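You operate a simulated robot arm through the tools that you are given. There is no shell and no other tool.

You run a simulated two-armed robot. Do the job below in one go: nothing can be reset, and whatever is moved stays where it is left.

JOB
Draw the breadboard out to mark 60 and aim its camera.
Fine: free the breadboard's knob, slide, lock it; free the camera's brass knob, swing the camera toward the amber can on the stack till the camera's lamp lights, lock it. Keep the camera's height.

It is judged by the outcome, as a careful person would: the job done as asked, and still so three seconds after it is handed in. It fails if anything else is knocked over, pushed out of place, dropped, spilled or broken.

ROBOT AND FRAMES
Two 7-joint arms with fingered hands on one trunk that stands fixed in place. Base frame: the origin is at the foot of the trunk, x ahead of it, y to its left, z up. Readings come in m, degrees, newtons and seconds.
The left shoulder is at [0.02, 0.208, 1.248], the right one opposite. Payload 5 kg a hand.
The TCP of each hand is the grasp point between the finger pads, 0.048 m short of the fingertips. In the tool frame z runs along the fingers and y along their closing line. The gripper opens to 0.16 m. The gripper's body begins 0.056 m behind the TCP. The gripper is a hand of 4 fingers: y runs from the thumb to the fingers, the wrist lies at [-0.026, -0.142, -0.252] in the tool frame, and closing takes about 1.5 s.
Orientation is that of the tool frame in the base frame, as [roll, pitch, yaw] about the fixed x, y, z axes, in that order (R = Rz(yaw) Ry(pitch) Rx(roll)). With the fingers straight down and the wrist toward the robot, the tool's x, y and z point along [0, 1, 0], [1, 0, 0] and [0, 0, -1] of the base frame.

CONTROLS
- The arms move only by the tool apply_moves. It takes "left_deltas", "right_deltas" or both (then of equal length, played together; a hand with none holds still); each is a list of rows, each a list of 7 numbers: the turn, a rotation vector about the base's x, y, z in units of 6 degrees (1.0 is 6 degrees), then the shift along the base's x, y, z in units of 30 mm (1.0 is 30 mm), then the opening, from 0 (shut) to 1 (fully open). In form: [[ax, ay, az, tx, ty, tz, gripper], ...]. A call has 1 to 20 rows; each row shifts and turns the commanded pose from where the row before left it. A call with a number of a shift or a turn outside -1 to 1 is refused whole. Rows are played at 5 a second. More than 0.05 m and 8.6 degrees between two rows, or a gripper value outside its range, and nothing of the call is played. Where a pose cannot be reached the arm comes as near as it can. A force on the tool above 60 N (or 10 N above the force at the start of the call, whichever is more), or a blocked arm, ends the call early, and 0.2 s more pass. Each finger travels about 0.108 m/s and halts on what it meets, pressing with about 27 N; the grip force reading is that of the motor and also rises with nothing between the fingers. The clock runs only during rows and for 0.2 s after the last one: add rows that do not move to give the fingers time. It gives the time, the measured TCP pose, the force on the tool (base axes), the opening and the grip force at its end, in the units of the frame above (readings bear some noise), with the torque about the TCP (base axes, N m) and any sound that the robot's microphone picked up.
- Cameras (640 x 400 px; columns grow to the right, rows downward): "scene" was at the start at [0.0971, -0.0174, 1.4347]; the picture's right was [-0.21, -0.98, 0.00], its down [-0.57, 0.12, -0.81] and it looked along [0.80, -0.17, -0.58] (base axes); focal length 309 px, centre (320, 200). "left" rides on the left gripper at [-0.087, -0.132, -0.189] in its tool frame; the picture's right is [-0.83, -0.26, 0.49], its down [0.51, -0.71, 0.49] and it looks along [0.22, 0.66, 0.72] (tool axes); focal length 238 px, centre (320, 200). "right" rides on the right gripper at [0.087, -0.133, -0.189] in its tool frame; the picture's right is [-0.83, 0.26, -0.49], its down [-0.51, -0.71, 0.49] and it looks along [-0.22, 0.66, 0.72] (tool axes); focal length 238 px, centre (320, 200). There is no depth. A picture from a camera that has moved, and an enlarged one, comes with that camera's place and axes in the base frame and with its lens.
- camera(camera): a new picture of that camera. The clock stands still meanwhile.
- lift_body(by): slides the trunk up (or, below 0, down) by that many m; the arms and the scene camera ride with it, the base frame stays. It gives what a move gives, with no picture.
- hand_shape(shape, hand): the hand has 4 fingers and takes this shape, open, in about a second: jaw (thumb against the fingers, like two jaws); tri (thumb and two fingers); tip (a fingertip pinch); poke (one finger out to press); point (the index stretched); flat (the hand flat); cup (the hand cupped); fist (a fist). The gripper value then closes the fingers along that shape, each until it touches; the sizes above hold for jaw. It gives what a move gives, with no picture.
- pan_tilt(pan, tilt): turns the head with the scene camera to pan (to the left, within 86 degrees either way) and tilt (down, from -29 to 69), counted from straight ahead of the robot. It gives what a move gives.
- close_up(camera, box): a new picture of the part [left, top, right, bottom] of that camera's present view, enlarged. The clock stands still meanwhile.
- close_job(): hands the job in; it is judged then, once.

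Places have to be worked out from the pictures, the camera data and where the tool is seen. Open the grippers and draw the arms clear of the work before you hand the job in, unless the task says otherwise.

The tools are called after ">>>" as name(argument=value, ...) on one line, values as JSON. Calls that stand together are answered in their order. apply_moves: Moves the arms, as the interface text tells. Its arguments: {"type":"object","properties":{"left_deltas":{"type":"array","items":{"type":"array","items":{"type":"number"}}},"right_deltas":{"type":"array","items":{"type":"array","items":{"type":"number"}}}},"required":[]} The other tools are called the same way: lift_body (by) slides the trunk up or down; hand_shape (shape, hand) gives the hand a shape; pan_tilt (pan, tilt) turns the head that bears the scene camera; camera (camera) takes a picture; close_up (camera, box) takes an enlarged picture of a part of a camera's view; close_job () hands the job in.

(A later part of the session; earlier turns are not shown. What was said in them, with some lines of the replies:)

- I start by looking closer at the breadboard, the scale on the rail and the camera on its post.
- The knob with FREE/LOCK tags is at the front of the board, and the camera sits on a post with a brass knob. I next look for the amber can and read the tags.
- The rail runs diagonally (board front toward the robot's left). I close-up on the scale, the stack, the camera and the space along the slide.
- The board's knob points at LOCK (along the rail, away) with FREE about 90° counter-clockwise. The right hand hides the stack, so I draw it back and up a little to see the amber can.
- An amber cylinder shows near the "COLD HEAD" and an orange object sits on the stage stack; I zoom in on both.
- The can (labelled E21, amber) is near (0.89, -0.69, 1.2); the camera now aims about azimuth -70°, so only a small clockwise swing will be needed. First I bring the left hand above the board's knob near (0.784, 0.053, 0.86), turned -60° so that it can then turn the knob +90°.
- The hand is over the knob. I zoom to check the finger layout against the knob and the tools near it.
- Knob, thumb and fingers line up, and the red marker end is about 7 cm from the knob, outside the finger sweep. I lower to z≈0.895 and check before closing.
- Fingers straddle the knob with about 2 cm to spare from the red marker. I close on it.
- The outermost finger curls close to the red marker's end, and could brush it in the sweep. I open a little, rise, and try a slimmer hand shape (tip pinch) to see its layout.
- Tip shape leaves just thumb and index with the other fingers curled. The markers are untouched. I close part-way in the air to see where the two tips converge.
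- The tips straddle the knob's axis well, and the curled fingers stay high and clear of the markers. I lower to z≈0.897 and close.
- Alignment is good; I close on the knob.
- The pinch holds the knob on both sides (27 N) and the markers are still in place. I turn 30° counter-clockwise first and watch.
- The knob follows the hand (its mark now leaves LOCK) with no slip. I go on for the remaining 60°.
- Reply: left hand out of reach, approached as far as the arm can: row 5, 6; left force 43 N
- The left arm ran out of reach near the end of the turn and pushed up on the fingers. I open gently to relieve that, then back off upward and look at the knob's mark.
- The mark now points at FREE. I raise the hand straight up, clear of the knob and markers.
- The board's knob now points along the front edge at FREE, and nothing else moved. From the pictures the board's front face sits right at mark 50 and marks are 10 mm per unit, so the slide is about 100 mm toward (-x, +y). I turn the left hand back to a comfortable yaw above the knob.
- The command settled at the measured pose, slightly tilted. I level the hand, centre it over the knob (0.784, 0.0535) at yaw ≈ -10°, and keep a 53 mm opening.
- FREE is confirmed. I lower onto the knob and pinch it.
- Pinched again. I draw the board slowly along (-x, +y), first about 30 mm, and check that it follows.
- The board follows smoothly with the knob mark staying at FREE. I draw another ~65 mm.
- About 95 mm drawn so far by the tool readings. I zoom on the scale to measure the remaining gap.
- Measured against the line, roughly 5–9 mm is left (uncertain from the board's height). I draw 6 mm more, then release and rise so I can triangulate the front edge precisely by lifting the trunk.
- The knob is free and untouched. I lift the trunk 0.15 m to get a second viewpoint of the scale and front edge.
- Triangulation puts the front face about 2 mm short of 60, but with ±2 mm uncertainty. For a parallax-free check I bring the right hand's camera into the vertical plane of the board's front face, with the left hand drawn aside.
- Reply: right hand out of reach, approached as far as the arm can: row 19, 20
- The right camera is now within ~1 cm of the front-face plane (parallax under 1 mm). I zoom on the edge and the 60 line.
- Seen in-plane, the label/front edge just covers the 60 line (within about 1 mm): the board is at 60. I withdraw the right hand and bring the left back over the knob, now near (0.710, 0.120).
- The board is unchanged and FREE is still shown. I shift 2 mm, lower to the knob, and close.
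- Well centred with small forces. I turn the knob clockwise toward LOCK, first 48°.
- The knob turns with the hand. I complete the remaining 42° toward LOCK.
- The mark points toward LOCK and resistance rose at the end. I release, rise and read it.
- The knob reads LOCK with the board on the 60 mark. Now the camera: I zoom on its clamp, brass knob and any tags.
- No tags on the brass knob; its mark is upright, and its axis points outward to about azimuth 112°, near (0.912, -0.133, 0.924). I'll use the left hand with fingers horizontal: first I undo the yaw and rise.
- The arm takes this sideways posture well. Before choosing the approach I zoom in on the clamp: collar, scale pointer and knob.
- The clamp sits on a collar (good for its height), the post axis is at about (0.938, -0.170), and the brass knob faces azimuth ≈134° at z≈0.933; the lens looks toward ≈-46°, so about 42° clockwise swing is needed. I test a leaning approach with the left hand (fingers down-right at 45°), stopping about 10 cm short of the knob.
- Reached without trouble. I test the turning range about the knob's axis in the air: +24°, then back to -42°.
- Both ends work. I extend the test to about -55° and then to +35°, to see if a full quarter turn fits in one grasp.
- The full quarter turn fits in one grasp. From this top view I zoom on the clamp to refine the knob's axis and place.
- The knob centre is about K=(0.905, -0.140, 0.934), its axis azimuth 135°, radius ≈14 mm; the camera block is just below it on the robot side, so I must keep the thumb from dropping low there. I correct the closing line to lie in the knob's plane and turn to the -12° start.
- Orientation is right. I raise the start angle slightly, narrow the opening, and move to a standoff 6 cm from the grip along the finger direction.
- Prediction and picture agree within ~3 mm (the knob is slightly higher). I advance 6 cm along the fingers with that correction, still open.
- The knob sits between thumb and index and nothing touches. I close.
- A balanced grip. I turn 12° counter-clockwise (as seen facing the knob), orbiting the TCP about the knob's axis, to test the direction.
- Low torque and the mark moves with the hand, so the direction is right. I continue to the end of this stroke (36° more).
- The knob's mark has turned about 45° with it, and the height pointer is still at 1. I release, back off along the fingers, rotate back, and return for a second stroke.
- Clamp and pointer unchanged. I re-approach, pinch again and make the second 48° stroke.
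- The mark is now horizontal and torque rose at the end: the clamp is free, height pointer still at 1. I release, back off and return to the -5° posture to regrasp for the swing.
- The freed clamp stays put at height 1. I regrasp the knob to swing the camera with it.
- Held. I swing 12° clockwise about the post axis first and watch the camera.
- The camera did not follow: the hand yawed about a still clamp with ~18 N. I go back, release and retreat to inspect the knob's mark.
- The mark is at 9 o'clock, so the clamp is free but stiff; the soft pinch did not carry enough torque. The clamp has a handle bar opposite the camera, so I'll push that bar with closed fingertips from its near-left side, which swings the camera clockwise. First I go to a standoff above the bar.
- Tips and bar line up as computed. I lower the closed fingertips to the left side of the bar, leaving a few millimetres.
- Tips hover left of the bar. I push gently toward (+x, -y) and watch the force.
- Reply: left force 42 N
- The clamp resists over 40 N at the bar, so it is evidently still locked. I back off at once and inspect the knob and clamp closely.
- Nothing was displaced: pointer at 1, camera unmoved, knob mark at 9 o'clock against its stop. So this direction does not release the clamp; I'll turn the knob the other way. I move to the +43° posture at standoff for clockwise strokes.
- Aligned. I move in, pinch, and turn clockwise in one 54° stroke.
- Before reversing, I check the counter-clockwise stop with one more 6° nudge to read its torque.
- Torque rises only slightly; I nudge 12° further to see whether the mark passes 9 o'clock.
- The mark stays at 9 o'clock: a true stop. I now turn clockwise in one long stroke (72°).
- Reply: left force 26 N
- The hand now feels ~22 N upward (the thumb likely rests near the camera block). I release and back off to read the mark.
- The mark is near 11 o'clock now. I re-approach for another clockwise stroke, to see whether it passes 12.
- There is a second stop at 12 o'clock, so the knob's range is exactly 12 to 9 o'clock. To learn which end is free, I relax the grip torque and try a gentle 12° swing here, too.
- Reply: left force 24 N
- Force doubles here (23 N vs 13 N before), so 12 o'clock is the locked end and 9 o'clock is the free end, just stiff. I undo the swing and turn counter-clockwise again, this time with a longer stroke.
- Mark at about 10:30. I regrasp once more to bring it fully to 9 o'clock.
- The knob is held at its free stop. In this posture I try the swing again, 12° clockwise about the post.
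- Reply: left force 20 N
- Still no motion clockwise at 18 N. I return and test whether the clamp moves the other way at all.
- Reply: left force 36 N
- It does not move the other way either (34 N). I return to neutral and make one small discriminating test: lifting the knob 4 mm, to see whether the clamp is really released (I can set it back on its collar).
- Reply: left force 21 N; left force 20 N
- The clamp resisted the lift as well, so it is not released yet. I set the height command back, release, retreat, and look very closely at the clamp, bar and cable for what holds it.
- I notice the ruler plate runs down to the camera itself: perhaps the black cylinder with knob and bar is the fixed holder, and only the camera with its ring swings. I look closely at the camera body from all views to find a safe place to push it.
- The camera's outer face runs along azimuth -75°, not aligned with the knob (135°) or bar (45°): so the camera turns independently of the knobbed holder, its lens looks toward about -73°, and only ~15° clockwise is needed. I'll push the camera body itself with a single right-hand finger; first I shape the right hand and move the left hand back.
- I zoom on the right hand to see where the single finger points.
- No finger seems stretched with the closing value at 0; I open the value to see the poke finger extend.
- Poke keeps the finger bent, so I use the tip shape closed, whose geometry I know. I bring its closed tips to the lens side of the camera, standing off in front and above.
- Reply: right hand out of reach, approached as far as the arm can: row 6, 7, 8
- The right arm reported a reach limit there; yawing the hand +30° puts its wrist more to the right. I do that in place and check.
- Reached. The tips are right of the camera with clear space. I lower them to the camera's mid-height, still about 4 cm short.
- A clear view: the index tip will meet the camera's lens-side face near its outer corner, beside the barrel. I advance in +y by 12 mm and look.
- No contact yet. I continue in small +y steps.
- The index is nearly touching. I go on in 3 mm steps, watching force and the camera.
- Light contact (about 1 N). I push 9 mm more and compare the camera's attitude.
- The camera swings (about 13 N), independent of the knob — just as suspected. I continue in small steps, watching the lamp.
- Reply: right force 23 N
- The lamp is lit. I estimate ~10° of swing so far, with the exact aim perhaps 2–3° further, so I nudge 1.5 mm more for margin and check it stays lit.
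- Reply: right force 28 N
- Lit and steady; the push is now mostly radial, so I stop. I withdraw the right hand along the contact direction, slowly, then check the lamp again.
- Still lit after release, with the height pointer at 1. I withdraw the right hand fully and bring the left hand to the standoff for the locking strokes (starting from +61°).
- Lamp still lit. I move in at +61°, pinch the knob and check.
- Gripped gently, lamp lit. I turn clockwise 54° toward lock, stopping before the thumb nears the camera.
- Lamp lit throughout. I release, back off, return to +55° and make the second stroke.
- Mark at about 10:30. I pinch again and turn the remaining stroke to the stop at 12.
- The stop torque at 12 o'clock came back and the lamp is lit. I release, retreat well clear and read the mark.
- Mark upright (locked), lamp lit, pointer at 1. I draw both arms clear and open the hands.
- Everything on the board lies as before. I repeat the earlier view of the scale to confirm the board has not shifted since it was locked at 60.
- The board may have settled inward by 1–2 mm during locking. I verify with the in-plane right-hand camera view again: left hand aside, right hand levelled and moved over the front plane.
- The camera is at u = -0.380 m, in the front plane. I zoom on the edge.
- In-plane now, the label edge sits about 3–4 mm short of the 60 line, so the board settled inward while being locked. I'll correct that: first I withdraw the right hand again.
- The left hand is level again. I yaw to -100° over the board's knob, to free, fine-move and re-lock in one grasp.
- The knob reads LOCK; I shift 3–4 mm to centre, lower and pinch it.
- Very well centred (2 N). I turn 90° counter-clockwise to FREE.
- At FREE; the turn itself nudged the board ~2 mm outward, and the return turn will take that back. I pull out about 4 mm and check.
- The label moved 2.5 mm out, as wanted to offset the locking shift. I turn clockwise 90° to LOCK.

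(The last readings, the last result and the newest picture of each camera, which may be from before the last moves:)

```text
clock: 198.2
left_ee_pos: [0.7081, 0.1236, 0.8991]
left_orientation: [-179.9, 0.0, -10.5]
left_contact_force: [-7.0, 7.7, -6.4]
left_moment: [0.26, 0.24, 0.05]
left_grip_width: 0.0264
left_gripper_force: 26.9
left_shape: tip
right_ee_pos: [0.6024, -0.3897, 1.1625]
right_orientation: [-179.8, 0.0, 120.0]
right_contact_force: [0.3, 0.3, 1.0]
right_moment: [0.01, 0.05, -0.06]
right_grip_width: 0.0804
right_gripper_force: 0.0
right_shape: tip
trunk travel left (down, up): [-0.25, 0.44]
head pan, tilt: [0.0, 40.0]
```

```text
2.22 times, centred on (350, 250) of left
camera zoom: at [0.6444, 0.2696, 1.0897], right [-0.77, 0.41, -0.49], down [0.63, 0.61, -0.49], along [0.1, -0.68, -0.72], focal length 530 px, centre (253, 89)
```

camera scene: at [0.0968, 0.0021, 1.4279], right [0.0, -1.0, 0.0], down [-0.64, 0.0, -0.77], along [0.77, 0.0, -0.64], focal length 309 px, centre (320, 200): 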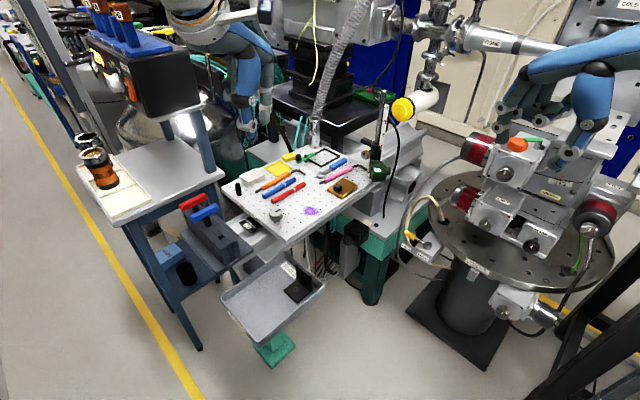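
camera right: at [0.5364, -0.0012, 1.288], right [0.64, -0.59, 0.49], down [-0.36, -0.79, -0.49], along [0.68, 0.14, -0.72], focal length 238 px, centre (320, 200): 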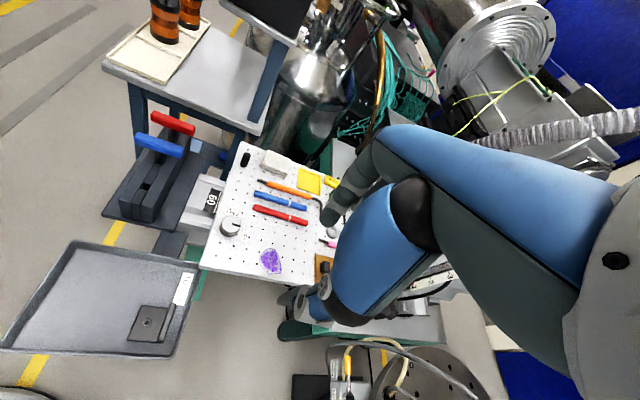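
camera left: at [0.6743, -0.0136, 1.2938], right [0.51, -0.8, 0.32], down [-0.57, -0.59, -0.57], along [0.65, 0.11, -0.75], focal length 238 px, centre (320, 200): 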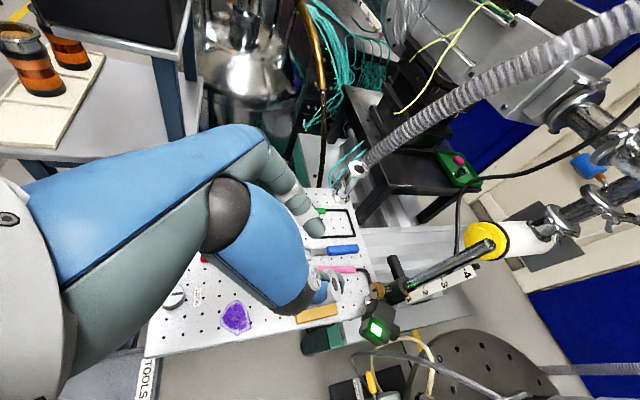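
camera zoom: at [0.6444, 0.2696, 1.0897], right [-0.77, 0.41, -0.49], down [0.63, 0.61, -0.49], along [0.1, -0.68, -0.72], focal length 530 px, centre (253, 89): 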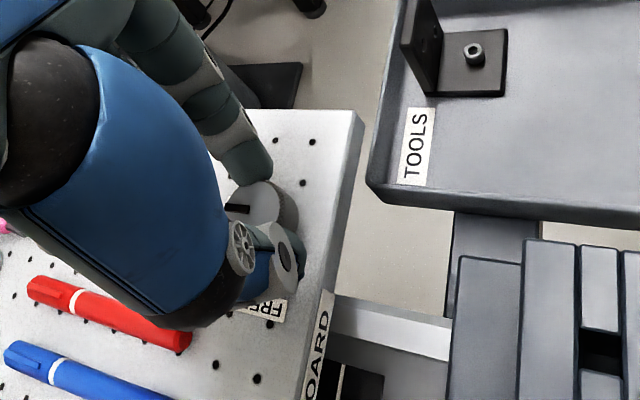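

Relative position is on target. I add a small extra turn to seat the lock, then release, rise, and inspect.

>>> apply_moves(left_deltas=[[0, 0, -0.6, 0, 0, 0, 0], [0, 0, 0, 0, 0, 0, 0], [0, 0, 0, 0, 0, 0, 0.2], [0, 0, 0, 0, 0, 0, 0.33], [0, 0, 0, 0, 0, 0, 0.33], [0, 0, 0, 0, 0, 0.8, 0.33], [0, 0, 0, 0, 0, 1, 0.33], [0, 0, 0, 0, 0, 1, 0.33], [0, 0, 0, 0, 0, 1, 0.33], [0, 0, 0, 0, 0, 1, 0.33], [0, 0, 0, 0, 0, 1, 0.33], [0, 0, 0, -0.5, 0.8, 0.5, 0.5], [0, 0, 0, -0.5, 0.8, 0.3, 0.7], [0, 0, 0, -0.5, 0.8, 0.2, 0.9], [0, 0, 0, -0.5, 0.8, 0, 1], [0, 0, 0, -0.5, 0.8, 0, 1], [0, 0, 0, -0.5, 0.8, 0, 1], [0, 0, 0, 0, 0, 0, 1]])

>>> close_up(camera="scene", box=[235, 205, 285, 240])

>>> camera(camera="scene")

```text
clock: 202.0
left_ee_pos: [0.6174, 0.2666, 1.1062]
left_orientation: [-179.9, 0.0, -14.1]
left_contact_force: [0.6, -1.4, -0.2]
left_moment: [0.06, 0.0, -0.02]
left_grip_width: 0.1599
left_gripper_force: 0.2
left_shape: tip
right_ee_pos: [0.6026, -0.3914, 1.1617]
right_orientation: [-180.0, -0.1, 120.0]
right_contact_force: [0.4, -0.2, -0.5]
right_moment: [0.07, 0.01, 0.03]
right_grip_width: 0.0804
right_gripper_force: 0.1
right_shape: tip
trunk travel left (down, up): [-0.25, 0.44]
head pan, tilt: [0.0, 40.0]
```

```text
11.43 times, centred on (260, 222) of scene
camera zoom: at [0.097, 0.0, 1.4279], right [0.0, -1.0, 0.0], down [-0.64, 0.0, -0.77], along [0.77, 0.0, -0.64], focal length 3530 px, centre (1006, -57)
```

zoom: 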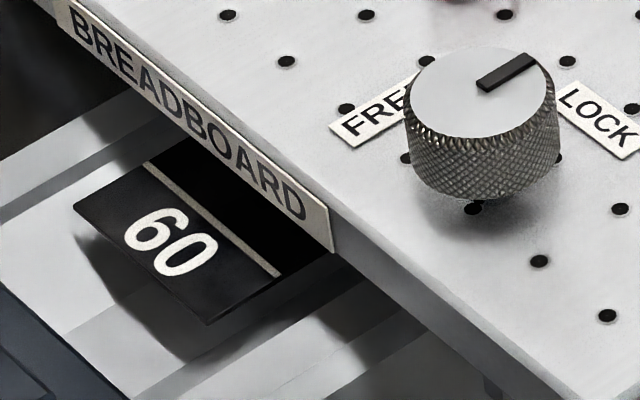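

```text
taken
camera scene: at [0.097, 0.0, 1.4279], right [0.0, -1.0, 0.0], down [-0.64, 0.0, -0.77], along [0.77, 0.0, -0.64], focal length 309 px, centre (320, 200)
```

scene: 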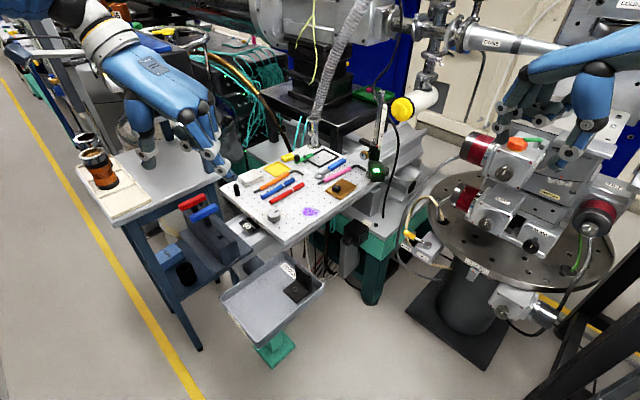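

LOCK is shown again. I re-check in-plane with the right camera.

>>> apply_moves(left_deltas=[[0, 0, 0, -0.3, 0.6, 0.3, 1], [0, 0, 0, -0.3, 0.6, 0.3, 1], [0, 0, 0, -0.3, 0.6, 0.3, 1], [0, 0, 0, 0, 0, 0, 1], [0, 0, 0, 0, 0, 0, 1], [0, 0, 0, 0, 0, 0, 1], [0, 0, 0, 0, 0, 0, 1], [0, 0, 0, 0, 0, 0, 1], [0, 0, 0, 0, 0, 0, 1], [0, 0, 0, 0, 0, 0, 1], [0, 0, 0, 0, 0, 0, 1], [0, 0, 0, 0, 0, 0, 1], [0, 0, 0, 0, 0, 0, 1], [0, 0, 0, 0, 0, 0, 1]], right_deltas=[[0, 0, 0, 0.22, 0.9, -0.15, 0.5], [0, 0, 0, 0.22, 0.9, -0.15, 0.5], [0, 0, 0, 0.22, 0.9, -0.15, 0.5], [0, 0, 0, 0.22, 0.9, -0.15, 0.5], [0, 0, 0, 0.22, 0.9, -0.15, 0.5], [0, 0, 0, 0.22, 0.9, -0.15, 0.5], [0, 0, 0, 0.22, 0.9, -0.15, 0.5], [0, 0, 0, 0.22, 0.9, -0.15, 0.5], [0, 0, 0, 0.22, 0.9, -0.15, 0.5], [0, 0, 0, 0.22, 0.9, -0.15, 0.5], [0, 0, 0, 0.22, 0.9, -0.15, 0.5], [0, 0, 0, 0.22, 0.9, -0.15, 0.5], [0, 0, 0, 0.22, 0.9, -0.15, 0.5], [0, 0, 0, 0.22, 0.9, -0.15, 0.5]])

>>> close_up(camera="right", box=[190, 175, 250, 235])

>>> close_up(camera="right", box=[200, 185, 230, 215])

```text
clock: 205.0
left_ee_pos: [0.5909, 0.3228, 1.1331]
left_orientation: [-179.9, 0.0, -14.0]
left_contact_force: [0.2, 0.8, -1.0]
left_moment: [-0.12, 0.06, 0.05]
left_grip_width: 0.1597
left_gripper_force: 0.0
left_shape: tip
right_ee_pos: [0.6947, -0.0121, 1.1004]
right_orientation: [-179.9, 0.0, 120.1]
right_contact_force: [0.7, 0.3, 0.2]
right_moment: [-0.06, 0.03, -0.01]
right_grip_width: 0.0805
right_gripper_force: 0.1
right_shape: tip
trunk travel left (down, up): [-0.25, 0.44]
head pan, tilt: [0.0, 40.0]
```

```text
6.67 times, centred on (220, 205) of right
camera zoom: at [0.5363, -0.0019, 1.2889], right [0.64, -0.59, 0.49], down [-0.36, -0.79, -0.49], along [0.68, 0.14, -0.72], focal length 1589 px, centre (987, 167)
```

zoom: 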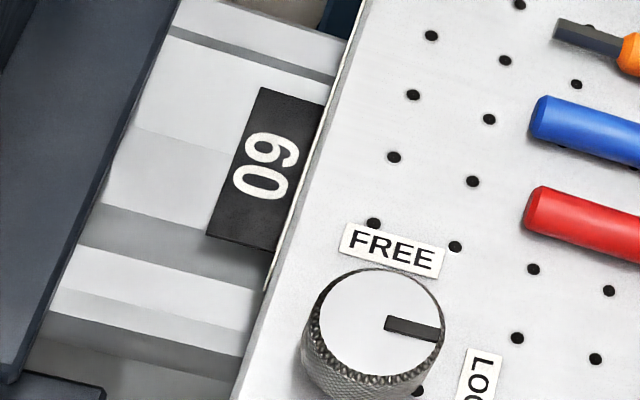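

```text
13.33 times, centred on (215, 200) of right
camera zoom: at [0.5363, -0.0019, 1.2889], right [0.64, -0.59, 0.49], down [-0.36, -0.79, -0.49], along [0.68, 0.14, -0.72], focal length 3178 px, centre (1720, 200)
```

zoom: 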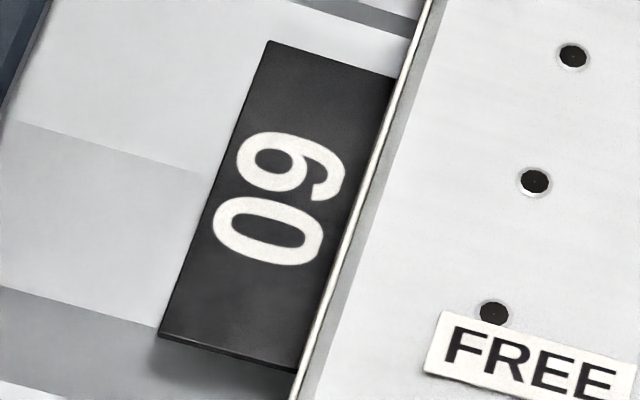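

The label's front edge now lies right on the 60 line. I withdraw the right hand and check the camera lamp and the whole scene a last time.

>>> apply_moves(right_deltas=[[0, 0, 0, -0.22, -0.9, 0.15, 0.6], [0, 0, 0, -0.22, -0.9, 0.15, 0.7], [0, 0, 0, -0.22, -0.9, 0.15, 0.8], [0, 0, 0, -0.22, -0.9, 0.15, 0.9], [0, 0, 0, -0.22, -0.9, 0.15, 1], [0, 0, 0, -0.22, -0.9, 0.15, 1], [0, 0, 0, -0.22, -0.9, 0.15, 1], [0, 0, 0, -0.22, -0.9, 0.15, 1], [0, 0, 0, -0.22, -0.9, 0.15, 1], [0, 0, 0, -0.22, -0.9, 0.15, 1], [0, 0, 0, -0.22, -0.9, 0.15, 1], [0, 0, 0, -0.22, -0.9, 0.15, 1], [0, 0, 0, -0.22, -0.9, 0.15, 1], [0, 0, 0, -0.22, -0.9, 0.15, 1], [0, 0, 0, 0, 0, 0, 1]])

>>> pan_tilt(pan=-12, tilt=35)

>>> camera(camera="scene")

>>> close_up(camera="scene", box=[290, 150, 350, 210])

>>> close_up(camera="scene", box=[150, 170, 350, 300])

```text
clock: 208.2
left_ee_pos: [0.5907, 0.3217, 1.1332]
left_orientation: [180.0, 0.0, -14.0]
left_contact_force: [0.3, -0.1, -0.2]
left_moment: [-0.08, 0.06, 0.03]
left_grip_width: 0.1599
left_gripper_force: 0.0
left_shape: tip
right_ee_pos: [0.6032, -0.3902, 1.1613]
right_orientation: [-179.9, 0.0, 120.0]
right_contact_force: [-0.5, 1.1, 0.7]
right_moment: [-0.07, 0.04, -0.04]
right_grip_width: 0.16
right_gripper_force: 0.0
right_shape: tip
trunk travel left (down, up): [-0.25, 0.44]
head pan, tilt: [0.0, 40.0]
```

```text
clock: 208.9
left_ee_pos: [0.5903, 0.3211, 1.1349]
left_orientation: [-179.8, -0.1, -13.9]
left_contact_force: [0.4, 1.2, 0.2]
left_moment: [0.02, -0.01, -0.03]
left_grip_width: 0.1598
left_gripper_force: 0.1
left_shape: tip
right_ee_pos: [0.6023, -0.3914, 1.1629]
right_orientation: [179.9, 0.1, 120.0]
right_contact_force: [-0.4, -0.4, 0.6]
right_moment: [0.02, 0.03, 0.01]
right_grip_width: 0.1599
right_gripper_force: 0.1
right_shape: tip
trunk travel left (down, up): [-0.25, 0.44]
head pan, tilt: [-12.0, 35.0]
```

```text
taken
camera scene: at [0.0975, -0.0174, 1.4355], right [-0.21, -0.98, 0.0], down [-0.56, 0.12, -0.82], along [0.8, -0.17, -0.57], focal length 309 px, centre (320, 200)
```

scene: 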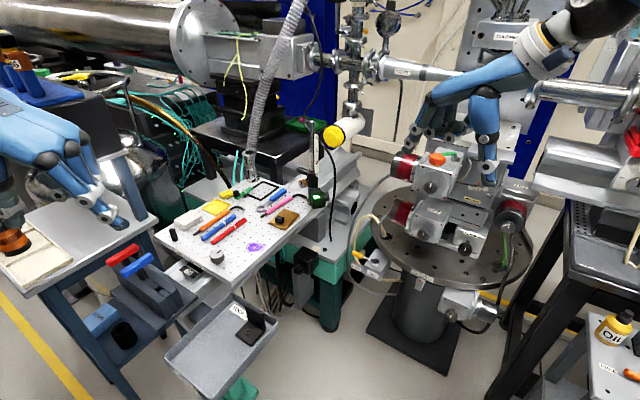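

```text
6.67 times, centred on (320, 180) of scene
camera zoom: at [0.0975, -0.0174, 1.4355], right [-0.21, -0.98, 0.0], down [-0.56, 0.12, -0.82], along [0.8, -0.17, -0.57], focal length 2059 px, centre (320, 333)
```

zoom: 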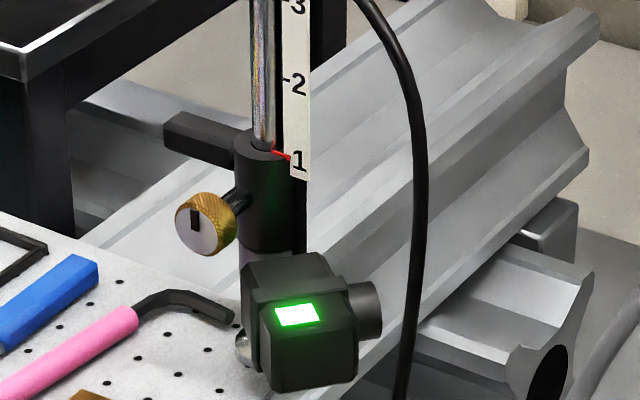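

```text
3.08 times, centred on (250, 235) of scene
camera zoom: at [0.0975, -0.0174, 1.4355], right [-0.21, -0.98, 0.0], down [-0.56, 0.12, -0.82], along [0.8, -0.17, -0.57], focal length 950 px, centre (535, 92)
```

zoom: 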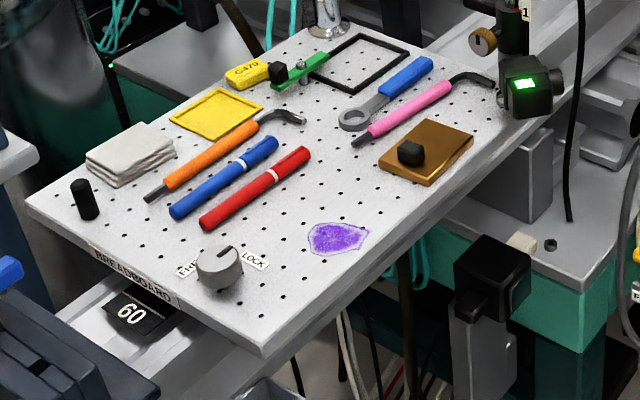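

The board is locked at 60, the camera is locked and its lamp is lit. The height pointer is at 1, the tools have not moved, and both hands are open and clear. I hand the job in.

>>> close_job()

```text
The job is handed in.
```

The breadboard is drawn out to mark 60 and locked. The camera is aimed with its lamp lit and its brass knob locked, and its height pointer is still at 1. In the last pictures every tool and part on the board was where it started, and both hands were open and drawn clear when I handed it in.

- **Board position:** after I first locked it, the board turned out to be about 3–4 mm short of the line. I freed it, drew it out again and re-locked it. By the closest picture, the front edge is within about 1 mm of the 60 line.
- **Camera aim:** I took the "amber can on the stack" to be the can marked E21 under the cold head and swung the camera toward it until the lamp lit.
- **Extra force on the camera holder:** I first took the knob's holder for the part that swings and pushed its bar with about 40 N. Nothing moved; the holder is fixed, and only the camera itself turns. I also tried a small lift on the knob, and the pointer stayed at 1.
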